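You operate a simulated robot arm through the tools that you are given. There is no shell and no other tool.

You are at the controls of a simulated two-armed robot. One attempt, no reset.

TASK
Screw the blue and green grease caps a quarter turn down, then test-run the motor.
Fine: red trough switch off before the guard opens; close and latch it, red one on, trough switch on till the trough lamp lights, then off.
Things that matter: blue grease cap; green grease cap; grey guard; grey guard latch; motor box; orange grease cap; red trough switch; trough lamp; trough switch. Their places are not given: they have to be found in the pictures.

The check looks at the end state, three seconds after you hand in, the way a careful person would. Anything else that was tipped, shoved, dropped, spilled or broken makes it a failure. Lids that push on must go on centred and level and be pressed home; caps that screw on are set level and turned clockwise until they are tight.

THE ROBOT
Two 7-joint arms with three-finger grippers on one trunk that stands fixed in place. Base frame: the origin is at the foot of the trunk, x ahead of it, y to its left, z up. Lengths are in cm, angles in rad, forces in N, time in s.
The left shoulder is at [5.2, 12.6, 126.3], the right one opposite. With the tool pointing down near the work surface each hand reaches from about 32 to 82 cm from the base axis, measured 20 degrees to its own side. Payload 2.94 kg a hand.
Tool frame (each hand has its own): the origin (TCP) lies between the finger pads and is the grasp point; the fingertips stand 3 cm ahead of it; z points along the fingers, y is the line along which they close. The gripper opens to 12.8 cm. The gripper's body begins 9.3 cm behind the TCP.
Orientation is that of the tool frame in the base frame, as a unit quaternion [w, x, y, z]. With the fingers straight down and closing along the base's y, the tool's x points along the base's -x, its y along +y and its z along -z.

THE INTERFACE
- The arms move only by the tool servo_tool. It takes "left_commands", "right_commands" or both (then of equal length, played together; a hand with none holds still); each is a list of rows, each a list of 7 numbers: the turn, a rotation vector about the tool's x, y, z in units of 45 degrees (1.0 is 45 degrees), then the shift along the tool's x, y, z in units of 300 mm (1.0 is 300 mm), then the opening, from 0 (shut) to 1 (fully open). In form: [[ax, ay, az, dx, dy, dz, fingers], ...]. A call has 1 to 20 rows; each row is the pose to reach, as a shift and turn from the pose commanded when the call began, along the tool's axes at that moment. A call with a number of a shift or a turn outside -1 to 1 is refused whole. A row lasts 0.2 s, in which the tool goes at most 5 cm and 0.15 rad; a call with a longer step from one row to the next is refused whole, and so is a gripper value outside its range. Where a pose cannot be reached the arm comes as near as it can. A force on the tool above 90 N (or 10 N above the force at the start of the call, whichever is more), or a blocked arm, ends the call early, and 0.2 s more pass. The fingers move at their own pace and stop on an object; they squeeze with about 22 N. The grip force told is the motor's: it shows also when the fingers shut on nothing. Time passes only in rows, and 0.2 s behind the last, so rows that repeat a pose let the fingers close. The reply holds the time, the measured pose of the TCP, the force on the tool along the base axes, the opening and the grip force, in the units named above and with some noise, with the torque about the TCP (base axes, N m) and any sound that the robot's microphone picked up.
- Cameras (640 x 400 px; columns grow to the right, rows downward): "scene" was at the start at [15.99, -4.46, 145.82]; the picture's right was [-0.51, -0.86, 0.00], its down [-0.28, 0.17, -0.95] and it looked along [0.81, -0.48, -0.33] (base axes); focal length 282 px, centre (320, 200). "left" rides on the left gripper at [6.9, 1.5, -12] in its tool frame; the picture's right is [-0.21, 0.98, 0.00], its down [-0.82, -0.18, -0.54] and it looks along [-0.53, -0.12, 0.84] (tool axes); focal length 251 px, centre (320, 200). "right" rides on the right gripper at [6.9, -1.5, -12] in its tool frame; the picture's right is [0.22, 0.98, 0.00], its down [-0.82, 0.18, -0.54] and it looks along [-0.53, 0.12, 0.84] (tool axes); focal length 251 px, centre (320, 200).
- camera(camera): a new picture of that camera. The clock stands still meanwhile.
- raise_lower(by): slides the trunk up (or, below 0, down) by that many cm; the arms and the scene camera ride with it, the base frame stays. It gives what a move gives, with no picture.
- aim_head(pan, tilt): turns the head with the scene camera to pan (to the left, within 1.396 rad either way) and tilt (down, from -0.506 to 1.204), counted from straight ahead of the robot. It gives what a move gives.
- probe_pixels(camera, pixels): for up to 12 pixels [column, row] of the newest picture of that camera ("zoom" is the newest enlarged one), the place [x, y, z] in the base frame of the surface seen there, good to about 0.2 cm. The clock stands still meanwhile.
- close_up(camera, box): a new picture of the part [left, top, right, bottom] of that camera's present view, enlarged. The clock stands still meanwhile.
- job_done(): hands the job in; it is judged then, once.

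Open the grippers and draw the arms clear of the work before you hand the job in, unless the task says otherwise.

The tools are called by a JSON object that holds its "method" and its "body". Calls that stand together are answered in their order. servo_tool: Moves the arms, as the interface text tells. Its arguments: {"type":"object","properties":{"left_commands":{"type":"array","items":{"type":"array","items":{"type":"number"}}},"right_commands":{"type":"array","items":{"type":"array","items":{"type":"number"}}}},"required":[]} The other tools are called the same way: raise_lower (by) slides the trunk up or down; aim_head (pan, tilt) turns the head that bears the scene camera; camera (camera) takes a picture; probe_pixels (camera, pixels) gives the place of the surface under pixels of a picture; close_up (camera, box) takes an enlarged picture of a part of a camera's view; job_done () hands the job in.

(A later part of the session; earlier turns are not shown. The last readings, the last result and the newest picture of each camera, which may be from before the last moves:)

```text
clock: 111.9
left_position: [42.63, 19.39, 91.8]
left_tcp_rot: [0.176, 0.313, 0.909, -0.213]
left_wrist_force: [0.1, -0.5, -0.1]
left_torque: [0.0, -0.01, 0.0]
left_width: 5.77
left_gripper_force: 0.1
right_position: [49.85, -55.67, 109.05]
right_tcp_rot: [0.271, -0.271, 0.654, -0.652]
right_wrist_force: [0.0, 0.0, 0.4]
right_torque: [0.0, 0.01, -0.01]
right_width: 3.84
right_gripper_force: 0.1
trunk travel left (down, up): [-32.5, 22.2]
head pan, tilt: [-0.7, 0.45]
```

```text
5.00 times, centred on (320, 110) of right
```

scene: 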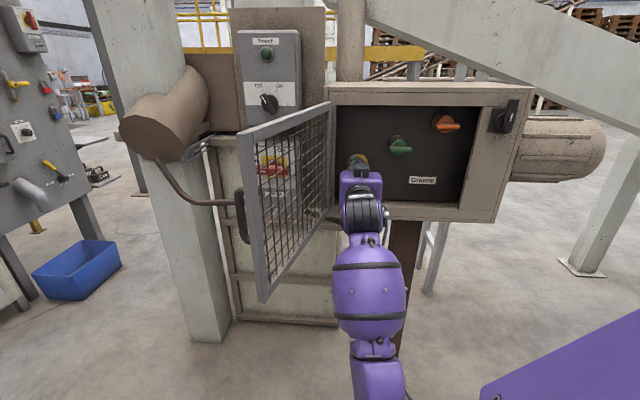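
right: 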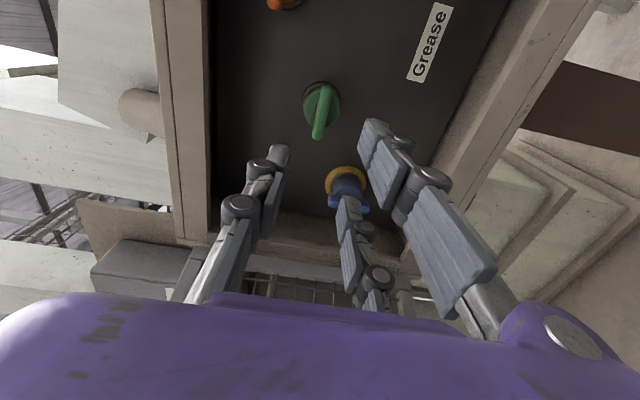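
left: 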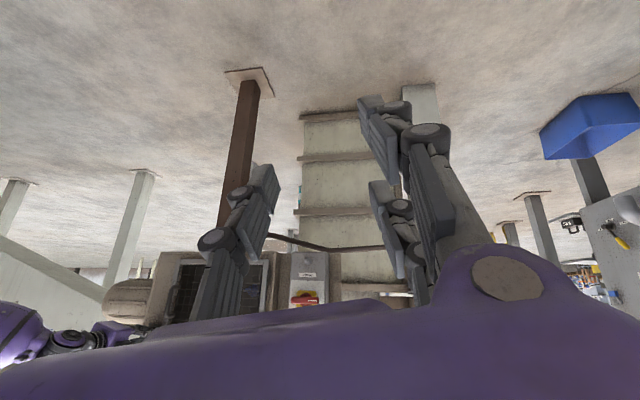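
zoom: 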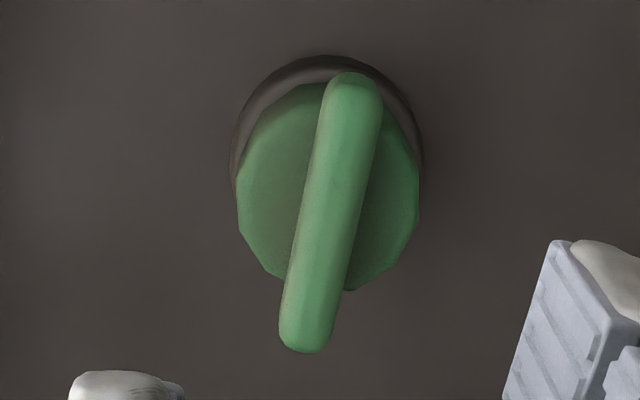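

Aligned with green (u≈4.1, z≈109.05). I advance in and close on its bar.

{"method": "servo_tool", "body": {"right_commands": [[0, 0, 0, 0.002, -0.002, 0.1, 0.3], [0, 0, 0, 0.002, -0.002, 0.2, 0.3], [0, 0, 0, 0.002, -0.002, 0.3, 0.3], [0, 0, 0, 0.002, -0.002, 0.37, 0.3], [0, 0, 0, 0.002, -0.002, 0.447, 0.3], [0, 0, 0, 0.002, -0.002, 0.447, 0.2], [0, 0, 0, 0.002, -0.002, 0.447, 0.1], [0, 0, 0, 0.002, -0.002, 0.447, 0], [0, 0, 0, 0.002, -0.002, 0.447, 0]]}}

{"method": "camera", "body": {"camera": "right"}}

```text
clock: 113.9
left_position: [42.61, 19.39, 91.72]
left_tcp_rot: [0.177, 0.313, 0.908, -0.214]
left_wrist_force: [0.2, -0.4, 0.0]
left_torque: [0.0, 0.01, 0.04]
left_width: 5.76
left_gripper_force: 0.0
right_position: [59.47, -65.17, 109.0]
right_tcp_rot: [0.271, -0.271, 0.654, -0.652]
right_wrist_force: [-2.3, 1.4, -7.0]
right_torque: [0.19, 0.13, -0.11]
right_width: 1.22
right_gripper_force: 38.4
trunk travel left (down, up): [-32.5, 22.2]
head pan, tilt: [-0.7, 0.45]
```

```text
taken
```

right: 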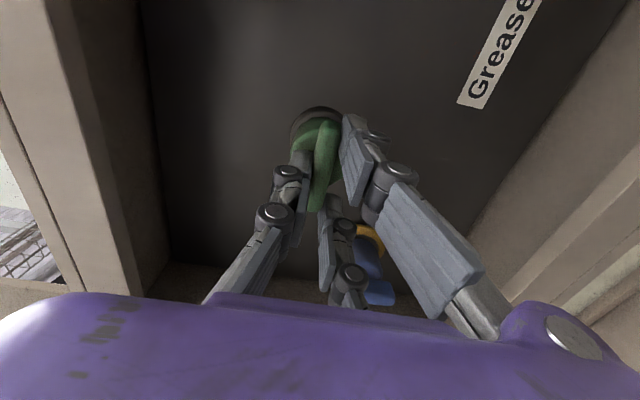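

Green gripped (1.22 cm, small load). I turn clockwise 45° twice.

{"method": "servo_tool", "body": {"right_commands": [[0, 0, 0.15, 0, 0.003, 0, 0], [0, 0, 0.3, 0, 0.003, 0, 0], [0, 0, 0.45, 0, 0.003, 0, 0], [0, 0, 0.6, 0, 0.003, 0, 0], [0, 0, 0.75, 0, 0.003, 0, 0], [0, 0, 0.9, 0, 0.003, 0, 0], [0, 0, 1, 0, 0.003, 0, 0]]}}

{"method": "servo_tool", "body": {"right_commands": [[0, 0, 0.15, 0, 0, 0, 0], [0, 0, 0.3, 0, 0, 0, 0], [0, 0, 0.45, 0, 0, 0, 0], [0, 0, 0.6, 0, 0, 0, 0], [0, 0, 0.75, 0, 0, 0, 0], [0, 0, 0.9, 0, 0, 0, 0], [0, 0, 1, 0, 0, 0, 0], [0, 0, 1, 0, 0, 0, 0]]}}

{"method": "camera", "body": {"camera": "right"}}

```text
clock: 115.5
left_position: [42.67, 19.41, 91.74]
left_tcp_rot: [0.176, 0.313, 0.908, -0.214]
left_wrist_force: [-0.1, 0.4, 0.0]
left_torque: [0.0, -0.01, 0.03]
left_width: 5.76
left_gripper_force: 0.0
right_position: [59.24, -65.33, 109.26]
right_tcp_rot: [0.501, 0.001, 0.706, -0.5]
right_wrist_force: [6.7, -7.6, 8.6]
right_torque: [0.37, 0.46, -0.73]
right_width: 1.19
right_gripper_force: 38.3
trunk travel left (down, up): [-32.5, 22.2]
head pan, tilt: [-0.7, 0.45]
```

```text
clock: 117.3
left_position: [42.45, 19.24, 91.96]
left_tcp_rot: [0.177, 0.313, 0.908, -0.213]
left_wrist_force: [-0.2, -0.7, 0.5]
left_torque: [0.0, 0.0, 0.0]
left_width: 5.77
left_gripper_force: 0.0
right_position: [59.16, -65.37, 109.27]
right_tcp_rot: [0.655, 0.271, 0.651, -0.27]
right_wrist_force: [-0.4, -23.5, 20.9]
right_torque: [-0.48, -0.38, -0.38]
right_width: 1.21
right_gripper_force: 39.5
trunk travel left (down, up): [-32.5, 22.2]
head pan, tilt: [-0.7, 0.45]
```

```text
taken
```

right: 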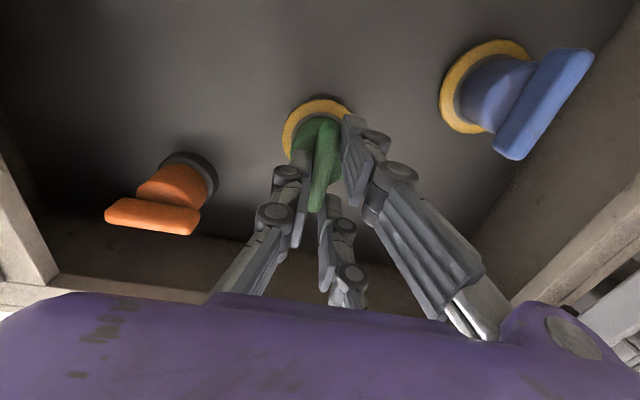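

Green shows its grease ring too. The blue bar looks slanted in this view; I release, back out, and check from the scene.

{"method": "servo_tool", "body": {"right_commands": [[0, 0, 0, 0, 0, 0, 0.15], [0, 0, 0, 0, 0, 0, 0.25], [0, 0, 0, 0, 0, 0, 0.25], [0, 0, 0, 0, 0, -0.1, 0.25], [0, 0, 0, 0, 0, -0.2, 0.25], [0, 0, 0, 0, 0, -0.3, 0.25], [0, 0, 0, 0, -0.1, -0.4, 0.25], [0, 0, 0, 0.1, -0.2, -0.45, 0.25], [0, 0, 0, 0.2, -0.2, -0.45, 0.25]]}}

{"method": "close_up", "body": {"camera": "scene", "box": [330, 100, 470, 200]}}

{"method": "camera", "body": {"camera": "right"}}

```text
clock: 119.3
left_position: [42.59, 19.22, 91.76]
left_tcp_rot: [0.176, 0.313, 0.909, -0.214]
left_wrist_force: [0.3, -0.7, -0.6]
left_torque: [-0.02, -0.03, 0.01]
left_width: 5.76
left_gripper_force: 0.1
right_position: [45.44, -59.9, 103.32]
right_tcp_rot: [0.654, 0.27, 0.653, -0.27]
right_wrist_force: [0.5, 0.6, 0.2]
right_torque: [-0.02, 0.02, -0.01]
right_width: 3.2
right_gripper_force: 0.1
trunk travel left (down, up): [-32.5, 22.2]
head pan, tilt: [-0.7, 0.45]
```

```text
4.00 times, centred on (400, 150) of scene
```

zoom: 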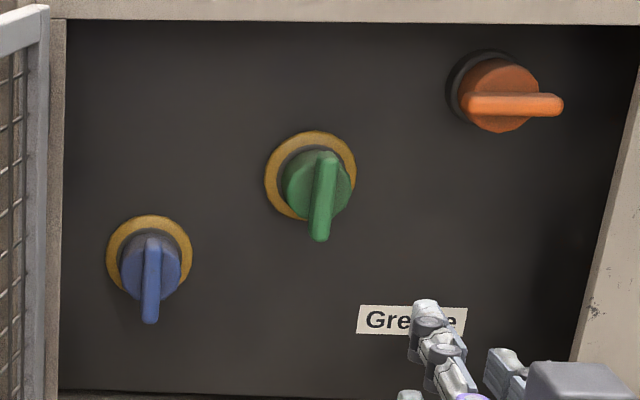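

```text
taken
```

right: 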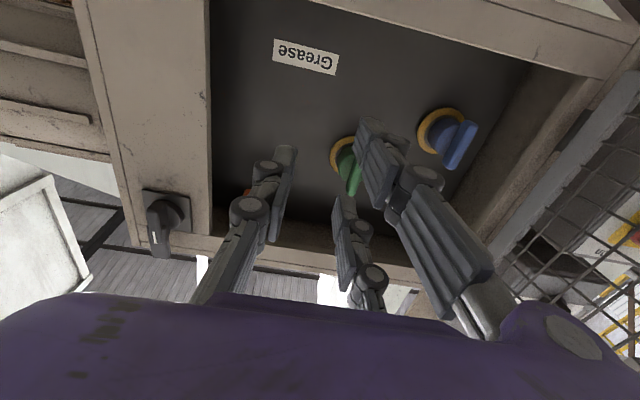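

Both caps are vertical with grease rings, orange untouched. Now to close the guard: I raise the trunk and bring the hand back to pointing down.

{"method": "raise_lower", "body": {"by": 15}}

{"method": "servo_tool", "body": {"right_commands": [[0, 0.12, 0, -0.06, 0, 0, 0.15], [0, 0.24, 0, -0.12, 0, 0, 0], [0, 0.36, 0, -0.18, 0, 0, 0], [0, 0.48, 0, -0.24, 0, 0, 0], [0, 0.6, 0, -0.3, 0, 0, 0], [0, 0.72, 0, -0.36, 0, 0, 0], [0, 0.82, 0, -0.4, 0, 0, 0], [0, 0.9, 0, -0.42, 0, 0, 0], [0, 0.9, 0, -0.42, 0, 0, 0]]}}

```text
clock: 121.0
left_position: [42.59, 19.44, 106.57]
left_tcp_rot: [0.176, 0.312, 0.909, -0.214]
left_wrist_force: [0.2, 0.2, 0.0]
left_torque: [0.01, 0.01, -0.01]
left_width: 5.77
left_gripper_force: 0.1
right_position: [45.49, -59.85, 118.0]
right_tcp_rot: [0.653, 0.27, 0.654, -0.27]
right_wrist_force: [0.0, -0.1, -0.2]
right_torque: [0.0, 0.03, 0.0]
right_width: 3.18
right_gripper_force: 0.1
trunk travel left (down, up): [-47.5, 7.2]
head pan, tilt: [-0.7, 0.45]
```

```text
clock: 123.0
left_position: [42.64, 19.32, 106.72]
left_tcp_rot: [0.176, 0.313, 0.908, -0.214]
left_wrist_force: [0.1, 0.2, 0.6]
left_torque: [-0.04, 0.02, 0.02]
left_width: 5.75
left_gripper_force: 0.2
right_position: [45.56, -59.97, 130.67]
right_tcp_rot: [0.386, 0.347, 0.84, -0.16]
right_wrist_force: [-0.1, -0.3, -0.5]
right_torque: [0.02, 0.01, 0.03]
right_width: 0.0
right_gripper_force: 2.8
trunk travel left (down, up): [-47.5, 7.2]
head pan, tilt: [-0.7, 0.45]
```

Continuing: pitch the rest of the way down while moving left toward the guard, staying above it.

{"method": "servo_tool", "body": {"right_commands": [[0, 0.12, 0, 0.02, 0.07, -0.045, 0], [0, 0.24, 0, 0.04, 0.14, -0.09, 0], [0, 0.36, 0, 0.06, 0.2, -0.135, 0], [0, 0.48, 0, 0.08, 0.27, -0.18, 0], [0, 0.6, 0, 0.1, 0.33, -0.227, 0], [0, 0.72, 0, 0.125, 0.4, -0.272, 0], [0, 0.82, 0, 0.146, 0.47, -0.318, 0], [0, 0.89, 0, 0.167, 0.533, -0.363, 0], [0, 0.89, 0, 0.167, 0.533, -0.363, 0]]}}

{"method": "camera", "body": {"camera": "scene"}}

{"method": "camera", "body": {"camera": "right"}}

```text
clock: 125.0
left_position: [42.59, 19.25, 106.72]
left_tcp_rot: [0.176, 0.312, 0.909, -0.214]
left_wrist_force: [0.5, -0.7, 0.4]
left_torque: [-0.04, 0.01, -0.02]
left_width: 5.76
left_gripper_force: 0.1
right_position: [48.68, -40.62, 134.0]
right_tcp_rot: [0.075, 0.382, 0.921, -0.032]
right_wrist_force: [-0.5, 0.7, -0.7]
right_torque: [0.0, 0.02, 0.0]
right_width: 0.0
right_gripper_force: 2.9
trunk travel left (down, up): [-47.5, 7.2]
head pan, tilt: [-0.7, 0.45]
```

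```text
taken
```

scene: 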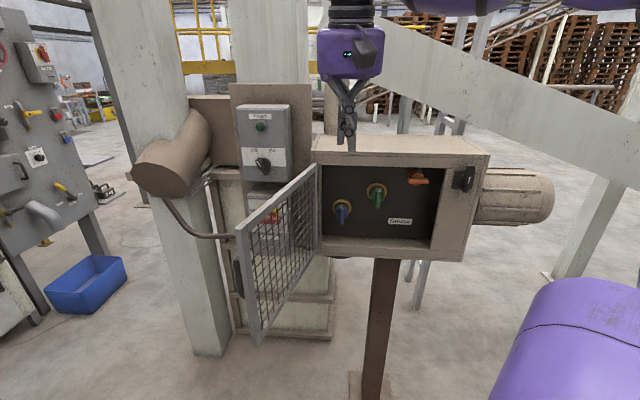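

```text
taken
```

right: 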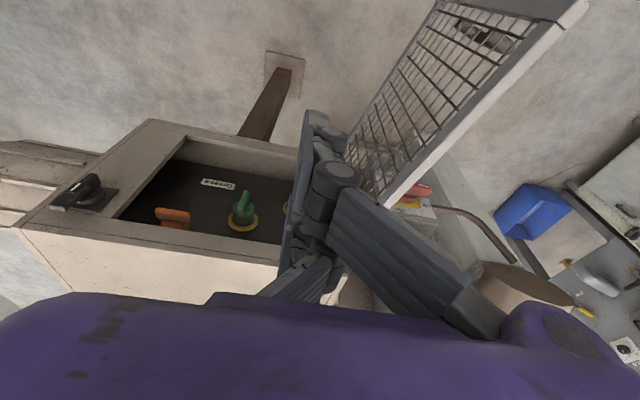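

I probe the guard's open position: free top corner (240,228) and hinge top (316,168).

{"method": "probe_pixels", "body": {"camera": "scene", "pixels": [[242, 230], [280, 198], [315, 168], [238, 275], [258, 340]]}}

```text
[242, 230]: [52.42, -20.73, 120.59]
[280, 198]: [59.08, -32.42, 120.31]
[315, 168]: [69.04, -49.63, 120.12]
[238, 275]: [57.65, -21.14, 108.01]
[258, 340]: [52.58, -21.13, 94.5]
```

Guard stands at ~105°, handle on its left side. I carry the hand over its top to the outer (left) side at u≈-26, d≈65.

{"method": "servo_tool", "body": {"right_commands": [[0, 0, 0, -0.01, 0.12, 0, 0], [0, 0, 0, -0.025, 0.25, 0, 0], [0, 0, 0, -0.04, 0.38, 0, 0], [0, 0, 0, -0.055, 0.51, 0, 0], [0, 0, 0, -0.066, 0.62, 0.011, 0], [0, 0, 0, -0.066, 0.69, 0.011, 0], [0, 0, 0, -0.066, 0.69, 0.011, 0]]}}

{"method": "camera", "body": {"camera": "scene"}}

{"method": "camera", "body": {"camera": "right"}}

```text
clock: 126.7
left_position: [42.67, 19.25, 106.72]
left_tcp_rot: [0.177, 0.313, 0.908, -0.214]
left_wrist_force: [0.0, 0.2, 0.3]
left_torque: [0.01, 0.02, 0.04]
left_width: 5.75
left_gripper_force: 0.1
right_position: [61.48, -30.17, 133.91]
right_tcp_rot: [0.074, 0.382, 0.921, -0.031]
right_wrist_force: [0.5, -0.1, -0.1]
right_torque: [0.01, -0.01, -0.01]
right_width: 0.0
right_gripper_force: 3.5
right hand out of reach, approached as far as the arm can: row 5, 6, 7
trunk travel left (down, up): [-47.5, 7.2]
head pan, tilt: [-0.7, 0.45]
```

```text
taken
```

scene: 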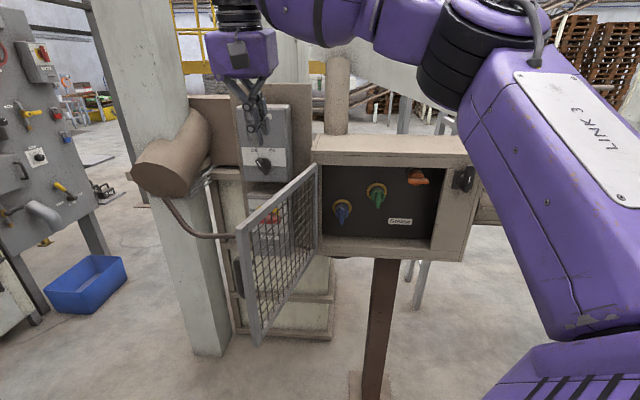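

```text
taken
```

right: 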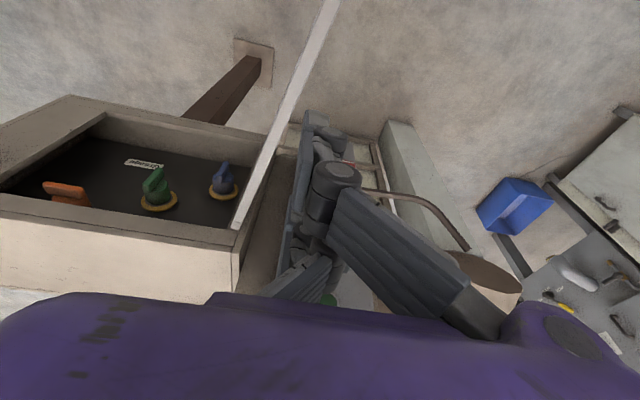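

At the reach limit but 3 cm left of the guard. I descend 14 cm, drifting slightly further left.

{"method": "servo_tool", "body": {"right_commands": [[0, 0, 0, 0.02, 0.02, 0.12, 0], [0, 0, 0, 0.04, 0.05, 0.24, 0], [0, 0, 0, 0.06, 0.07, 0.36, 0], [0, 0, 0, 0.076, 0.07, 0.48, 0], [0, 0, 0, 0.076, 0.07, 0.48, 0]]}}

{"method": "camera", "body": {"camera": "scene"}}

{"method": "camera", "body": {"camera": "right"}}

```text
clock: 127.8
left_position: [42.62, 19.5, 106.91]
left_tcp_rot: [0.177, 0.313, 0.908, -0.214]
left_wrist_force: [0.7, 0.6, 0.1]
left_torque: [-0.02, -0.04, 0.0]
left_width: 5.75
left_gripper_force: 0.0
right_position: [62.81, -28.85, 119.4]
right_tcp_rot: [0.075, 0.381, 0.921, -0.032]
right_wrist_force: [-0.4, 0.4, -0.3]
right_torque: [-0.01, 0.0, -0.03]
right_width: 0.0
right_gripper_force: 3.1
trunk travel left (down, up): [-47.5, 7.2]
head pan, tilt: [-0.7, 0.45]
```

```text
taken
```

scene: 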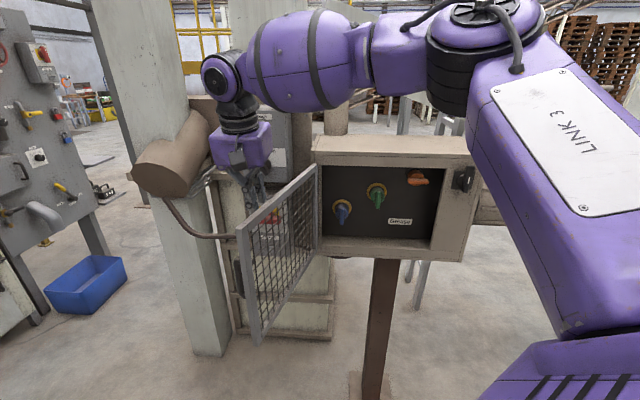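

```text
taken
```

right: 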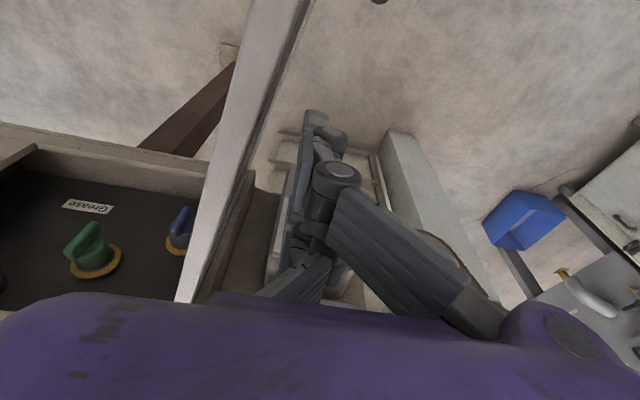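

Fingers are on the outer side, at the height of the top frame bar. I lower 2 cm and sweep back right along the arc, closing the guard to about 30°.

{"method": "servo_tool", "body": {"right_commands": [[0, 0, 0, 0.011, 0, 0.066, 0], [0, 0, 0, 0.015, -0.06, 0.066, 0], [0, 0, 0, 0.018, -0.12, 0.065, 0], [0, 0, 0, 0.036, -0.21, 0.062, 0], [0, 0, 0, 0.054, -0.3, 0.059, 0], [0, 0, 0, 0.05, -0.39, 0.06, 0], [0, 0, 0, 0.044, -0.483, 0.061, 0], [0, 0, 0, 0.016, -0.57, 0.065, 0], [0, 0, 0, -0.015, -0.657, 0.07, 0], [0, 0, 0, -0.065, -0.735, 0.078, 0], [0, 0, 0, -0.114, -0.81, 0.087, 0], [0, 0, 0, -0.18, -0.872, 0.098, 0], [0, 0, 0, -0.249, -0.93, 0.109, 0]]}}

{"method": "camera", "body": {"camera": "scene"}}

{"method": "camera", "body": {"camera": "right"}}

```text
clock: 130.7
left_position: [42.64, 19.3, 106.87]
left_tcp_rot: [0.176, 0.313, 0.908, -0.214]
left_wrist_force: [-0.1, 0.3, 0.7]
left_torque: [0.02, -0.02, -0.03]
left_width: 5.75
left_gripper_force: 0.0
right_position: [48.8, -54.21, 117.31]
right_tcp_rot: [0.077, 0.381, 0.921, -0.032]
right_wrist_force: [-0.2, -0.6, 0.3]
right_torque: [0.02, 0.01, 0.01]
right_width: 0.02
right_gripper_force: 2.6
trunk travel left (down, up): [-47.5, 7.2]
head pan, tilt: [-0.7, 0.45]
```

```text
taken
```

scene: 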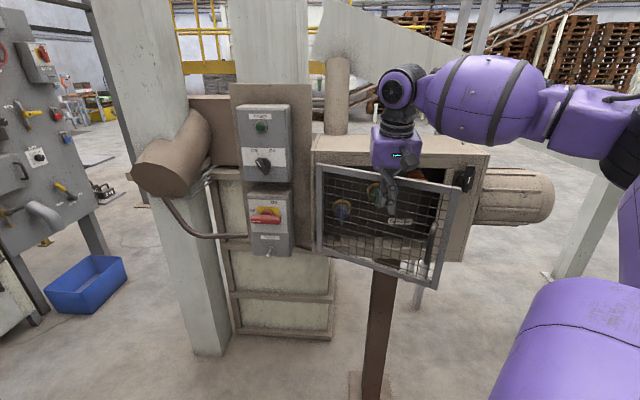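

```text
taken
```

right: 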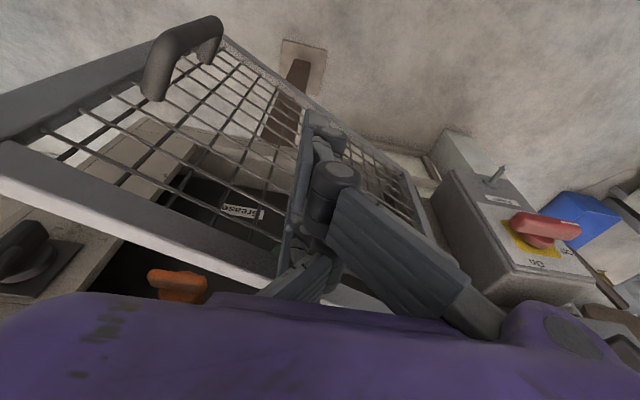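

The guard is back to ~28°. I keep pushing it inward to about 10°.

{"method": "servo_tool", "body": {"right_commands": [[0, 0, 0, -0.05, -0.03, 0.008, 0], [0, 0, 0, -0.102, -0.063, 0.017, 0], [0, 0, 0, -0.16, -0.085, 0.026, 0], [0, 0, 0, -0.217, -0.103, 0.036, 0], [0, 0, 0, -0.217, -0.103, 0.036, 0]]}}

{"method": "camera", "body": {"camera": "scene"}}

{"method": "probe_pixels", "body": {"camera": "scene", "pixels": [[470, 150], [420, 150], [350, 145], [460, 165]]}}

```text
clock: 131.8
left_position: [42.62, 19.32, 106.89]
left_tcp_rot: [0.177, 0.313, 0.908, -0.214]
left_wrist_force: [-1.0, 0.1, 0.4]
left_torque: [0.0, -0.02, 0.0]
left_width: 5.77
left_gripper_force: 0.0
right_position: [51.31, -60.93, 117.42]
right_tcp_rot: [0.077, 0.38, 0.921, -0.031]
right_wrist_force: [0.2, 0.9, 0.2]
right_torque: [0.0, 0.02, 0.02]
right_width: 0.0
right_gripper_force: 2.8
trunk travel left (down, up): [-47.5, 7.2]
head pan, tilt: [-0.7, 0.45]
```

```text
taken
```

scene: 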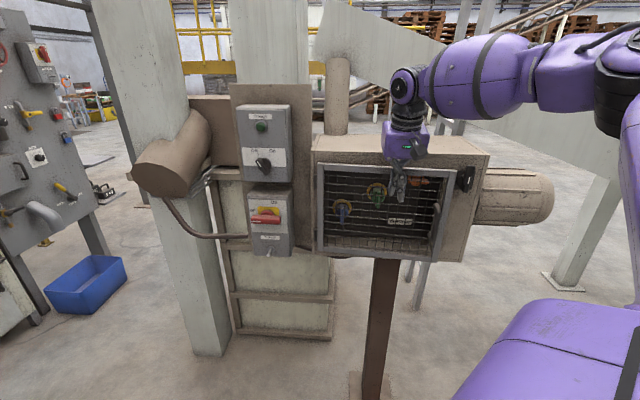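

```text
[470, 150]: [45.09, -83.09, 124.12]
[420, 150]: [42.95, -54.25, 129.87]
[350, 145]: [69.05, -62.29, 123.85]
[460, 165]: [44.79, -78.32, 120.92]
```

Guard nearly closed (~6°); box top is at z=124, below the hand body. I push gently the last few cm until it seats.

{"method": "servo_tool", "body": {"right_commands": [[0, 0, 0, -0.04, -0.005, 0.006, 0], [0, 0, 0, -0.075, -0.01, 0.012, 0], [0, 0, 0, -0.11, -0.015, 0.018, 0], [0, 0, 0, -0.135, -0.02, 0.022, 0], [0, 0, 0, -0.155, -0.02, 0.025, 0], [0, 0, 0, -0.165, -0.02, 0.027, 0], [0, 0, 0, -0.165, -0.02, 0.027, 0]]}}

{"method": "camera", "body": {"camera": "scene"}}

{"method": "camera", "body": {"camera": "right"}}

```text
clock: 133.0
left_position: [42.14, 19.77, 107.05]
left_tcp_rot: [0.18, 0.313, 0.907, -0.215]
left_wrist_force: [-0.3, 0.0, 0.2]
left_torque: [0.08, -0.01, 0.01]
left_width: 5.75
left_gripper_force: 0.0
right_position: [52.57, -62.57, 117.31]
right_tcp_rot: [0.052, 0.378, 0.924, -0.022]
right_wrist_force: [-32.0, 39.2, 8.0]
right_torque: [0.13, 0.3, -0.45]
right_width: 0.01
right_gripper_force: 3.4
trunk travel left (down, up): [-47.5, 7.2]
head pan, tilt: [-0.7, 0.45]
stopped in row 5 (right hand): the force on the tool passed its limit at 94 N (the readings are from after the stop); the commanded pose is now the measured one
```

```text
taken
```

scene: 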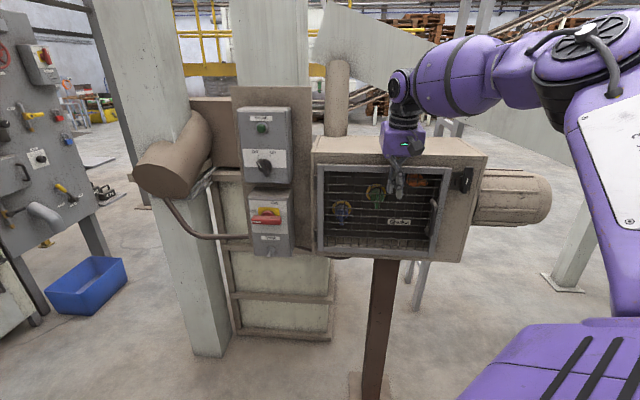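

```text
taken
```

right: 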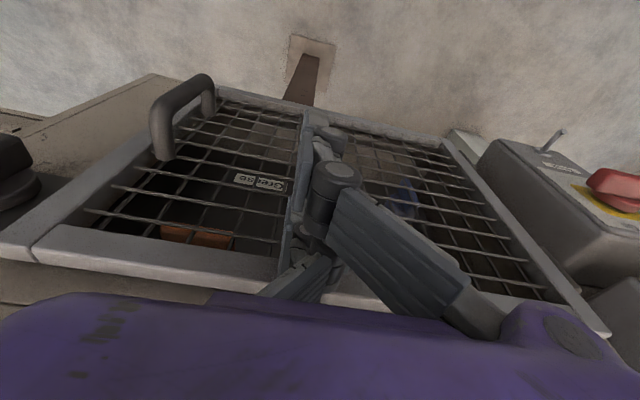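

The push met firm resistance at d≈81.4 (force stop). I check whether the guard is flush with probes.

{"method": "probe_pixels", "body": {"camera": "scene", "pixels": [[320, 172], [448, 175], [440, 255], [322, 245], [446, 215]]}}

{"method": "close_up", "body": {"camera": "scene", "box": [300, 140, 500, 270]}}

```text
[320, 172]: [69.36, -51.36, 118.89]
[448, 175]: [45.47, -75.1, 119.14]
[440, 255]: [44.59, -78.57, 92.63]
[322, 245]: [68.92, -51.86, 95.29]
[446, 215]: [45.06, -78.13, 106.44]
```

```text
3.08 times, centred on (400, 205) of scene
```

zoom: 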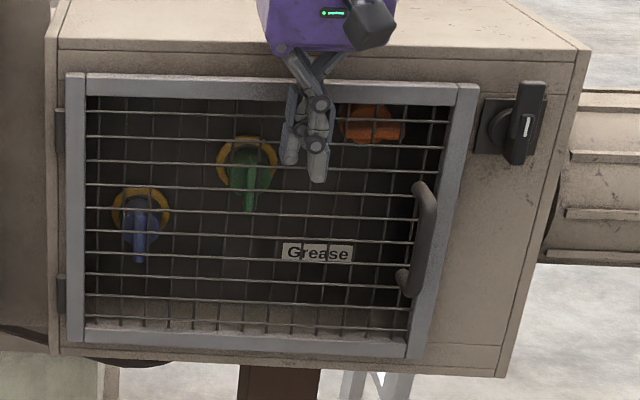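

Guard corner reads d≈85.25, flush as at the start. Next the latch: I withdraw the hand up and back.

{"method": "servo_tool", "body": {"right_commands": [[0, 0, 0, 0.06, 0, 0, 0], [0, 0, 0, 0.12, 0, -0.08, 0], [0, 0, 0, 0.18, 0, -0.2, 0], [0, 0, 0, 0.22, 0, -0.32, 0], [0, 0, 0, 0.243, 0, -0.44, 0], [0, 0, 0, 0.243, 0, -0.497, 0]]}}

{"method": "servo_tool", "body": {"right_commands": [[0, -0.12, 0, 0, -0.03, 0, 0], [0, -0.24, 0, 0, -0.06, 0, 0], [0, -0.36, 0, 0, -0.1, 0, 0], [0, -0.48, 0, 0, -0.14, 0, 0], [0, -0.6, 0, 0, -0.18, 0, 0], [0, -0.72, 0, 0, -0.22, 0, 0.1], [0, -0.84, 0, 0, -0.26, 0, 0.2], [0, -0.96, 0, 0, -0.3, 0, 0.3], [0, -0.96, 0, 0, -0.3, 0, 0.3]]}}

{"method": "camera", "body": {"camera": "scene"}}

```text
clock: 134.4
left_position: [42.55, 19.41, 106.85]
left_tcp_rot: [0.176, 0.313, 0.908, -0.214]
left_wrist_force: [-0.3, -0.2, -0.6]
left_torque: [-0.01, 0.01, -0.02]
left_width: 5.74
left_gripper_force: 0.0
right_position: [46.86, -57.17, 130.41]
right_tcp_rot: [0.055, 0.378, 0.924, -0.025]
right_wrist_force: [0.1, -0.5, -0.3]
right_torque: [0.04, 0.03, -0.02]
right_width: 0.01
right_gripper_force: 3.4
trunk travel left (down, up): [-47.5, 7.2]
head pan, tilt: [-0.7, 0.45]
```

```text
clock: 136.4
left_position: [42.6, 19.39, 106.74]
left_tcp_rot: [0.176, 0.313, 0.908, -0.215]
left_wrist_force: [-0.2, 0.0, -0.5]
left_torque: [0.02, -0.03, -0.01]
left_width: 5.75
left_gripper_force: 0.0
right_position: [40.54, -63.58, 130.54]
right_tcp_rot: [0.392, 0.342, 0.838, -0.163]
right_wrist_force: [0.0, 0.1, -0.6]
right_torque: [-0.02, -0.01, -0.02]
right_width: 3.86
right_gripper_force: 0.0
trunk travel left (down, up): [-47.5, 7.2]
head pan, tilt: [-0.7, 0.45]
```

```text
taken
```

scene: 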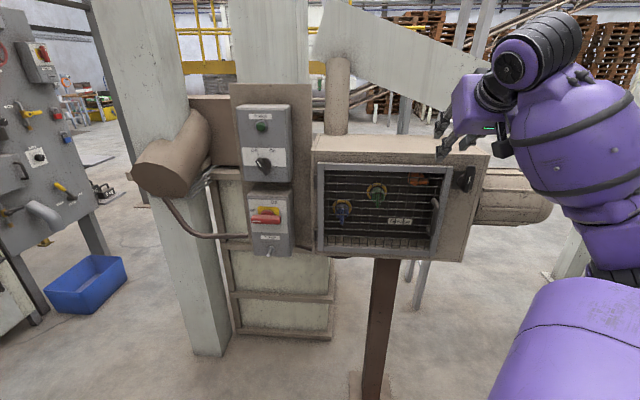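

I finish pitching to horizontal while moving in front of the latch.

{"method": "servo_tool", "body": {"right_commands": [[0, -0.12, 0, 0.03, -0.035, 0.015, 0.3], [0, -0.24, 0, 0.06, -0.07, 0.03, 0.3], [0, -0.36, 0, 0.09, -0.105, 0.045, 0.3], [0, -0.48, 0, 0.13, -0.14, 0.06, 0.3], [0, -0.6, 0, 0.16, -0.175, 0.08, 0.3], [0, -0.72, 0, 0.2, -0.21, 0.1, 0.3], [0, -0.82, 0, 0.23, -0.25, 0.11, 0.3], [0, -0.89, 0, 0.248, -0.28, 0.12, 0.3], [0, -0.89, 0, 0.248, -0.28, 0.12, 0.3]]}}

{"method": "camera", "body": {"camera": "right"}}

{"method": "close_up", "body": {"camera": "scene", "box": [430, 150, 500, 210]}}

```text
clock: 138.4
left_position: [42.65, 19.43, 106.74]
left_tcp_rot: [0.176, 0.313, 0.908, -0.215]
left_wrist_force: [0.6, 0.5, -0.2]
left_torque: [0.0, 0.01, 0.02]
left_width: 5.78
left_gripper_force: 0.1
right_position: [33.19, -68.13, 122.77]
right_tcp_rot: [0.655, 0.267, 0.653, -0.271]
right_wrist_force: [1.0, -0.1, -1.1]
right_torque: [-0.03, 0.0, -0.03]
right_width: 3.82
right_gripper_force: 0.1
trunk travel left (down, up): [-47.5, 7.2]
head pan, tilt: [-0.7, 0.45]
```

```text
taken
```

right: 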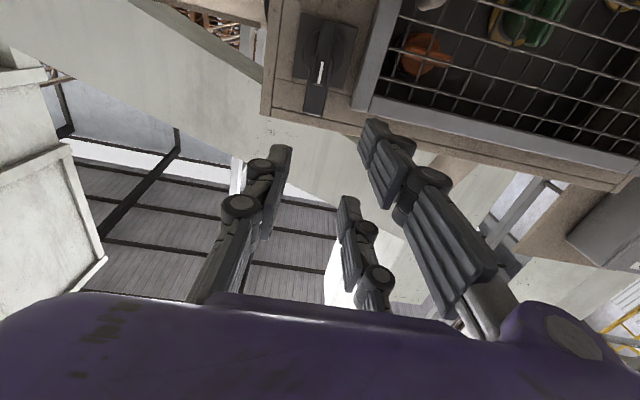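

```text
6.67 times, centred on (465, 180) of scene
```

zoom: 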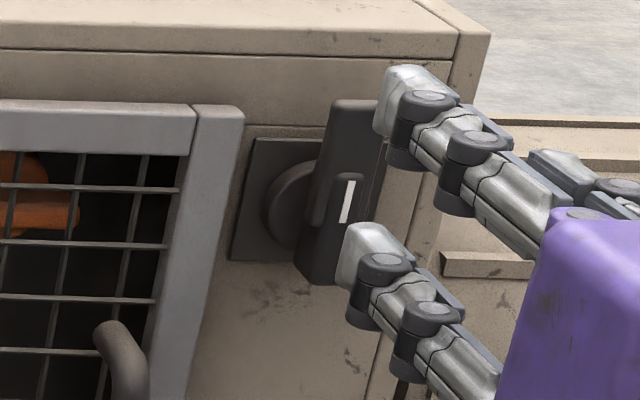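

I probe the latch bar's ends and faces from the right camera.

{"method": "close_up", "body": {"camera": "right", "box": [280, 0, 380, 130]}}

{"method": "probe_pixels", "body": {"camera": "right", "pixels": [[316, 108], [317, 95], [320, 75], [324, 50], [326, 30], [308, 90], [327, 92], [345, 50]]}}

```text
3.08 times, centred on (330, 65) of right
```

zoom: 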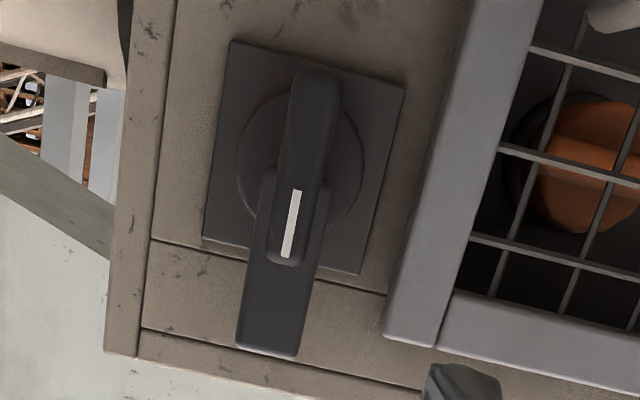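

```text
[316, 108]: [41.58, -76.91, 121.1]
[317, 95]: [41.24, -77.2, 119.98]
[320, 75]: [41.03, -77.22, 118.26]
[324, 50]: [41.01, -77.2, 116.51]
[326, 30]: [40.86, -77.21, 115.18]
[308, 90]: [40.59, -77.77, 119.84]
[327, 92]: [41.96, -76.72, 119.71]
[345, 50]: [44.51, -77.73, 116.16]
```

The picture shows the latch arm upright with its pivot near u≈25.3, z≈116.8. I come in closed on its right side and push the arm left and down along an arc, over the guard frame.

{"method": "servo_tool", "body": {"right_commands": [[0, 0, 0, 0.03, -0.1, 0.05, 0.1], [0, 0, 0, 0.06, -0.16, 0.12, 0], [0, 0, 0, 0.06, -0.16, 0.2, 0], [0, 0, 0, 0.06, -0.16, 0.27, 0], [0, 0, 0, 0.06, -0.16, 0.33, 0], [0, 0, 0, 0.06, -0.16, 0.33, 0]]}}

{"method": "camera", "body": {"camera": "right"}}

{"method": "close_up", "body": {"camera": "scene", "box": [430, 150, 500, 210]}}

```text
clock: 139.8
left_position: [42.63, 19.46, 106.81]
left_tcp_rot: [0.177, 0.313, 0.908, -0.214]
left_wrist_force: [0.1, -0.1, 0.6]
left_torque: [0.0, -0.01, 0.04]
left_width: 5.75
left_gripper_force: 0.0
right_position: [36.91, -78.74, 120.92]
right_tcp_rot: [0.656, 0.267, 0.653, -0.27]
right_wrist_force: [-0.1, -0.5, -0.7]
right_torque: [0.04, -0.02, 0.03]
right_width: 0.0
right_gripper_force: 3.2
trunk travel left (down, up): [-47.5, 7.2]
head pan, tilt: [-0.7, 0.45]
```

```text
taken
```

right: 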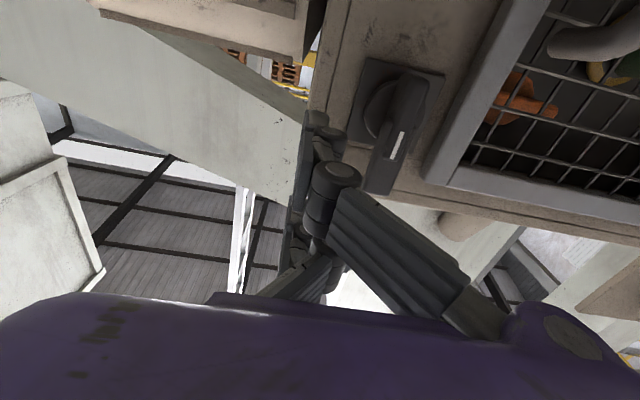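

```text
6.67 times, centred on (465, 180) of scene
```

zoom: 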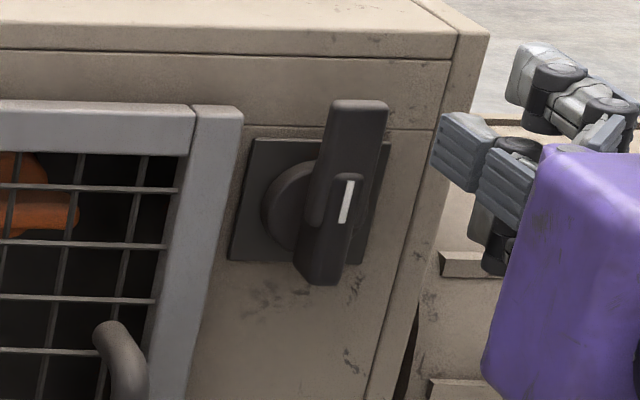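

Fingers sit to the right of the upright latch arm. I sweep left then down along the arc.

{"method": "servo_tool", "body": {"right_commands": [[0, 0, 0, 0, 0.035, 0, 0], [0, 0, 0, 0, 0.067, 0, 0], [0, 0, 0, -0.004, 0.095, 0, 0], [0, 0, 0, -0.007, 0.12, 0, 0], [0, 0, 0, -0.007, 0.15, 0, 0], [0, 0, 0, -0.007, 0.183, 0, 0], [0, 0, 0, 0.005, 0.21, 0, 0], [0, 0, 0, 0.017, 0.233, 0, 0], [0, 0, 0, 0.035, 0.25, 0, 0], [0, 0, 0, 0.05, 0.267, 0, 0], [0, 0, 0, 0.06, 0.27, 0, 0], [0, 0, 0, 0.07, 0.273, 0, 0]]}}

{"method": "camera", "body": {"camera": "right"}}

{"method": "close_up", "body": {"camera": "scene", "box": [430, 150, 500, 210]}}

```text
clock: 142.4
left_position: [42.54, 19.37, 106.81]
left_tcp_rot: [0.177, 0.313, 0.908, -0.214]
left_wrist_force: [-0.5, 0.3, -0.3]
left_torque: [0.02, 0.01, 0.03]
left_width: 5.76
left_gripper_force: 0.0
right_position: [42.66, -72.66, 118.74]
right_tcp_rot: [0.655, 0.266, 0.653, -0.271]
right_wrist_force: [0.1, 0.2, -0.5]
right_torque: [0.03, 0.03, 0.05]
right_width: 0.0
right_gripper_force: 3.1
trunk travel left (down, up): [-47.5, 7.2]
head pan, tilt: [-0.7, 0.45]
```

```text
taken
```

right: 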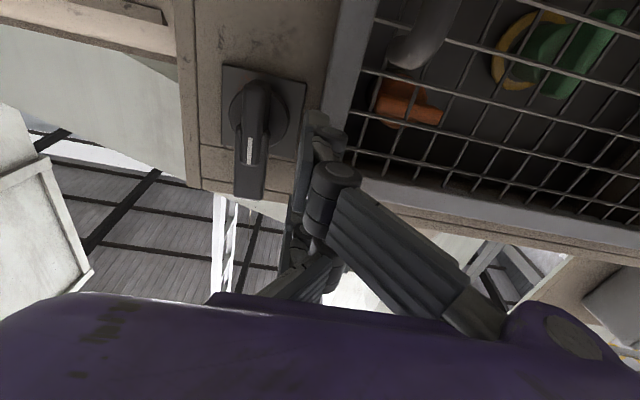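

```text
6.67 times, centred on (465, 180) of scene
```

zoom: 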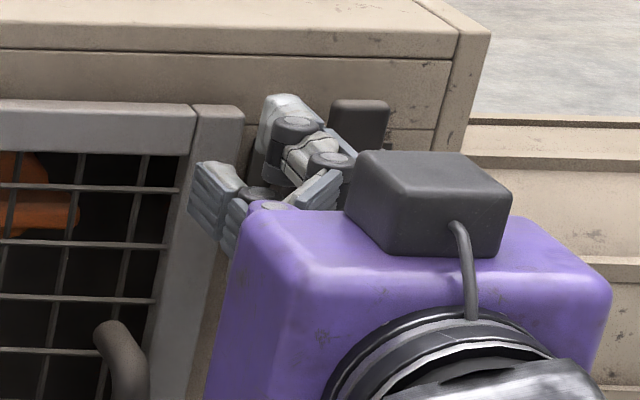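

No contact: the fingers passed in front of the latch arm. I go round again, 0.7 cm deeper.

{"method": "servo_tool", "body": {"right_commands": [[0, 0, 0, 0, 0, -0.13, 0], [0, 0, 0, -0.03, -0.1, -0.13, 0], [0, 0, 0, -0.06, -0.2, -0.13, 0], [0, 0, 0, -0.06, -0.28, -0.13, 0], [0, 0, 0, -0.06, -0.28, -0.05, 0], [0, 0, 0, -0.06, -0.28, 0.03, 0], [0, 0, 0, -0.06, -0.28, 0.03, 0]]}}

{"method": "servo_tool", "body": {"right_commands": [[0, 0, 0, 0, 0.035, 0, 0], [0, 0, 0, 0, 0.067, 0, 0], [0, 0, 0, -0.004, 0.095, 0, 0], [0, 0, 0, -0.007, 0.12, 0, 0], [0, 0, 0, -0.007, 0.15, 0, 0], [0, 0, 0, -0.007, 0.183, 0, 0]]}}

{"method": "camera", "body": {"camera": "right"}}

```text
clock: 144.0
left_position: [42.45, 19.33, 106.76]
left_tcp_rot: [0.176, 0.313, 0.909, -0.213]
left_wrist_force: [0.1, 0.2, -0.2]
left_torque: [-0.01, 0.01, -0.01]
left_width: 5.75
left_gripper_force: 0.0
right_position: [37.41, -79.24, 120.63]
right_tcp_rot: [0.656, 0.266, 0.653, -0.27]
right_wrist_force: [0.6, -0.4, 0.0]
right_torque: [0.0, 0.02, 0.01]
right_width: 0.0
right_gripper_force: 2.6
trunk travel left (down, up): [-47.5, 7.2]
head pan, tilt: [-0.7, 0.45]
```

```text
clock: 145.4
left_position: [42.63, 19.32, 106.81]
left_tcp_rot: [0.176, 0.312, 0.909, -0.214]
left_wrist_force: [-0.5, 0.1, -0.2]
left_torque: [0.01, -0.01, 0.0]
left_width: 5.75
left_gripper_force: 0.1
right_position: [41.25, -75.44, 120.72]
right_tcp_rot: [0.655, 0.266, 0.654, -0.269]
right_wrist_force: [-1.2, -1.7, 0.6]
right_torque: [-0.08, -0.02, 0.0]
right_width: 0.01
right_gripper_force: 2.6
trunk travel left (down, up): [-47.5, 7.2]
head pan, tilt: [-0.7, 0.45]
```

```text
taken
```

right: 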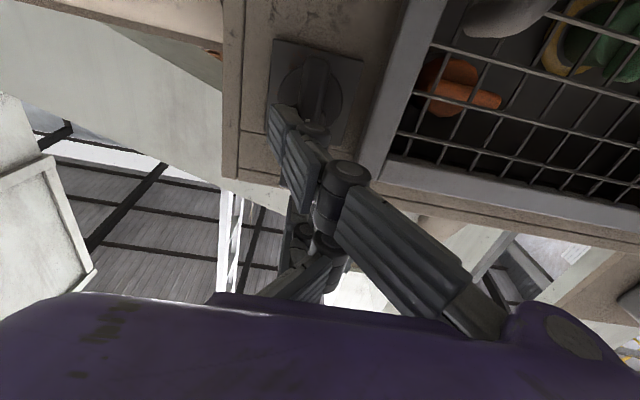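

The closed fingers simply yielded sideways. Instead I retract, open, and grip the upright arm above its pivot (u≈25.4, z≈120.2), to swing it round in the grip.

{"method": "servo_tool", "body": {"right_commands": [[0, 0, 0, 0, 0, -0.1, 0], [0, 0, 0, 0, 0, -0.16, 0.1], [0, 0, 0, 0.017, -0.04, -0.16, 0.3], [0, 0, 0, 0.017, -0.04, -0.16, 0.35], [0, 0, 0, 0.017, -0.04, -0.09, 0.35], [0, 0, 0, 0.017, -0.04, -0.013, 0.35], [0, 0, 0, 0.017, -0.04, -0.013, 0.35]]}}

{"method": "camera", "body": {"camera": "right"}}

```text
clock: 147.0
left_position: [42.59, 19.3, 106.65]
left_tcp_rot: [0.178, 0.313, 0.908, -0.214]
left_wrist_force: [-0.5, 0.1, 0.8]
left_torque: [0.0, -0.01, -0.04]
left_width: 5.76
left_gripper_force: 0.1
right_position: [40.11, -75.94, 120.25]
right_tcp_rot: [0.656, 0.265, 0.653, -0.27]
right_wrist_force: [-0.4, 0.3, -0.3]
right_torque: [0.02, 0.01, -0.02]
right_width: 4.48
right_gripper_force: 0.1
trunk travel left (down, up): [-47.5, 7.2]
head pan, tilt: [-0.7, 0.45]
```

```text
taken
```

right: 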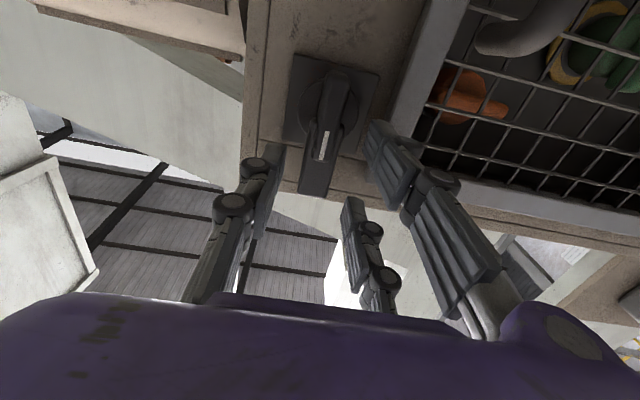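

The arm (right camera (320,170)) stands between the open fingers. I close on it.

{"method": "servo_tool", "body": {"right_commands": [[0, 0, 0, 0, 0, 0, 0.25], [0, 0, 0, 0, 0, 0, 0.15], [0, 0, 0, 0, 0, 0, 0.1], [0, 0, 0, 0, 0, 0, 0], [0, 0, 0, 0, 0, 0, 0]]}}

{"method": "camera", "body": {"camera": "right"}}

```text
clock: 148.2
left_position: [42.64, 19.39, 106.83]
left_tcp_rot: [0.176, 0.313, 0.909, -0.214]
left_wrist_force: [-0.2, -0.3, 0.0]
left_torque: [0.01, -0.01, 0.03]
left_width: 5.77
left_gripper_force: 0.1
right_position: [40.2, -76.01, 120.23]
right_tcp_rot: [0.655, 0.267, 0.653, -0.27]
right_wrist_force: [1.1, 0.2, 0.3]
right_torque: [0.0, -0.09, -0.02]
right_width: 1.2
right_gripper_force: 39.2
trunk travel left (down, up): [-47.5, 7.2]
head pan, tilt: [-0.7, 0.45]
```

```text
taken
```

right: 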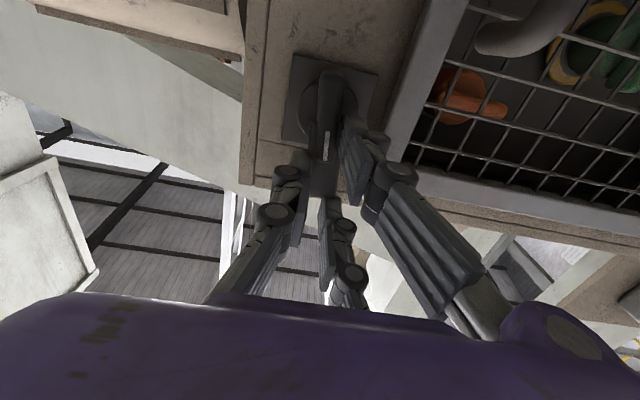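

Gripped (1.2 cm). I now swing the latch counter-clockwise about its pivot, moving the hand on the arc and rolling with it, first 45°.

{"method": "servo_tool", "body": {"right_commands": [[0, 0, -0.155, 0.001, 0.014, 0, 0], [0, 0, -0.311, 0.003, 0.027, 0, 0], [0, 0, -0.467, 0.0075, 0.041, 0, 0], [0, 0, -0.622, 0.013, 0.053, 0, 0], [0, 0, -0.778, 0.0205, 0.065, 0, 0], [0, 0, -0.933, 0.029, 0.076, 0, 0], [0, 0, -1, 0.033, 0.08, 0, 0]]}}

{"method": "camera", "body": {"camera": "right"}}

{"method": "close_up", "body": {"camera": "scene", "box": [430, 150, 500, 210]}}

```text
clock: 149.8
left_position: [42.62, 19.24, 106.72]
left_tcp_rot: [0.176, 0.313, 0.908, -0.214]
left_wrist_force: [0.4, 0.2, -0.6]
left_torque: [0.03, -0.02, 0.01]
left_width: 5.76
left_gripper_force: 0.0
right_position: [41.64, -74.39, 119.13]
right_tcp_rot: [0.501, -0.003, 0.707, -0.499]
right_wrist_force: [-5.8, 1.4, -10.6]
right_torque: [0.35, 0.02, -0.13]
right_width: 1.16
right_gripper_force: 39.2
trunk travel left (down, up): [-47.5, 7.2]
head pan, tilt: [-0.7, 0.45]
```

```text
taken
```

right: 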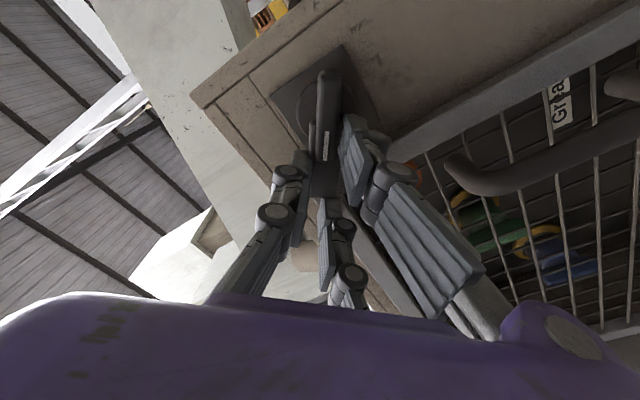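

```text
6.67 times, centred on (465, 180) of scene
```

zoom: 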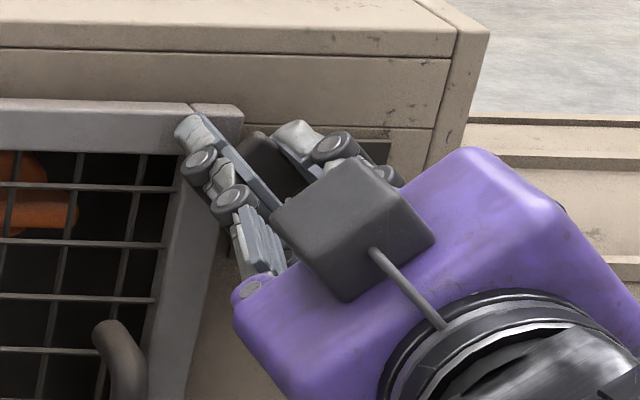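

The latch follows at 45°. Same motion again for the remaining 45°.

{"method": "servo_tool", "body": {"right_commands": [[0, 0, -0.155, 0.001, 0.014, 0, 0], [0, 0, -0.311, 0.003, 0.027, 0, 0], [0, 0, -0.467, 0.0075, 0.041, 0, 0], [0, 0, -0.622, 0.013, 0.053, 0, 0], [0, 0, -0.778, 0.0205, 0.065, 0, 0], [0, 0, -0.933, 0.029, 0.076, 0, 0], [0, 0, -1, 0.033, 0.08, 0, 0], [0, 0, -1, 0.033, 0.08, 0, 0]]}}

{"method": "camera", "body": {"camera": "right"}}

{"method": "close_up", "body": {"camera": "scene", "box": [430, 150, 500, 210]}}

```text
clock: 151.6
left_position: [42.52, 19.26, 106.86]
left_tcp_rot: [0.177, 0.314, 0.908, -0.214]
left_wrist_force: [0.4, -1.3, 0.6]
left_torque: [0.01, 0.02, -0.02]
left_width: 5.75
left_gripper_force: 0.1
right_position: [42.26, -73.9, 116.89]
right_tcp_rot: [-0.273, 0.273, -0.65, 0.655]
right_wrist_force: [-8.9, -4.7, -4.4]
right_torque: [0.56, -0.38, -0.64]
right_width: 1.28
right_gripper_force: 39.6
trunk travel left (down, up): [-47.5, 7.2]
head pan, tilt: [-0.7, 0.45]
```

```text
taken
```

right: 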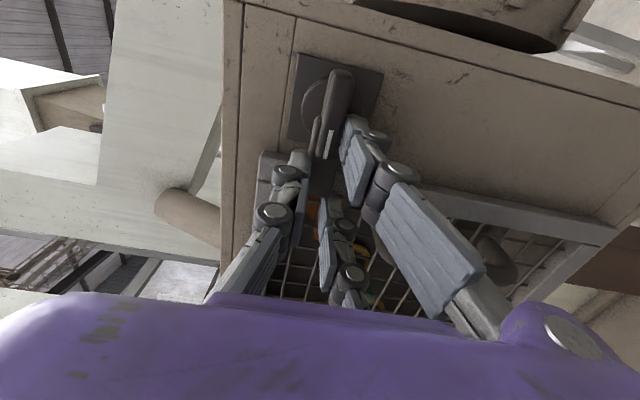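

```text
6.67 times, centred on (465, 180) of scene
```

zoom: 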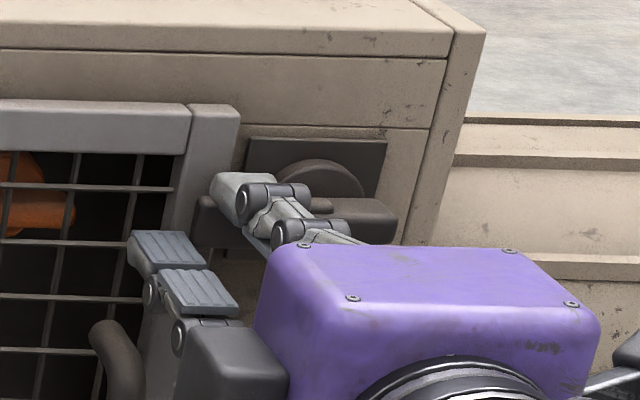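

The latch is back horizontal over the frame. I open, back off and check it.

{"method": "servo_tool", "body": {"right_commands": [[0, 0, 0, 0, 0, 0, 0.15], [0, 0, 0, 0, 0, 0, 0.3], [0, 0, 0, 0, 0, 0, 0.3], [0, 0, 0, 0, 0, -0.1, 0.3], [0, 0, 0, 0, 0, -0.2, 0.3], [0, 0, 0, 0, 0, -0.3, 0.3], [0, 0, 0, 0, 0, -0.36, 0.3]]}}

{"method": "camera", "body": {"camera": "right"}}

{"method": "close_up", "body": {"camera": "scene", "box": [430, 150, 500, 210]}}

```text
clock: 153.2
left_position: [42.47, 19.29, 106.7]
left_tcp_rot: [0.177, 0.314, 0.908, -0.214]
left_wrist_force: [0.0, 0.1, -0.7]
left_torque: [0.02, -0.03, 0.01]
left_width: 5.76
left_gripper_force: 0.1
right_position: [34.83, -65.92, 116.83]
right_tcp_rot: [-0.272, 0.274, -0.649, 0.655]
right_wrist_force: [-0.5, -0.1, -1.0]
right_torque: [0.0, -0.02, 0.01]
right_width: 3.85
right_gripper_force: 0.0
trunk travel left (down, up): [-47.5, 7.2]
head pan, tilt: [-0.7, 0.45]
```

```text
taken
```

right: 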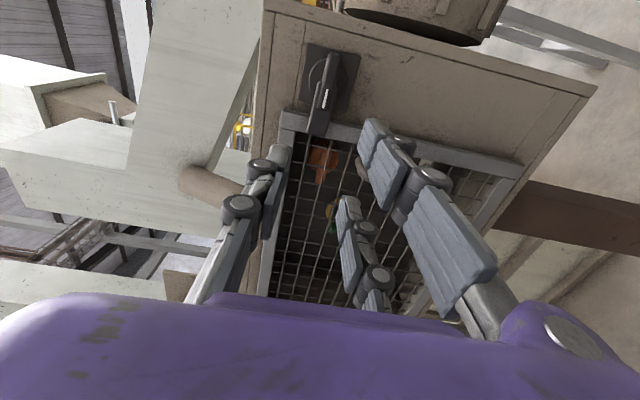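

```text
6.67 times, centred on (465, 180) of scene
```

zoom: 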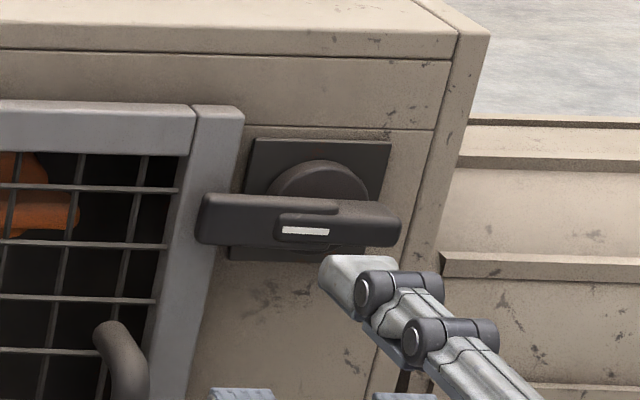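

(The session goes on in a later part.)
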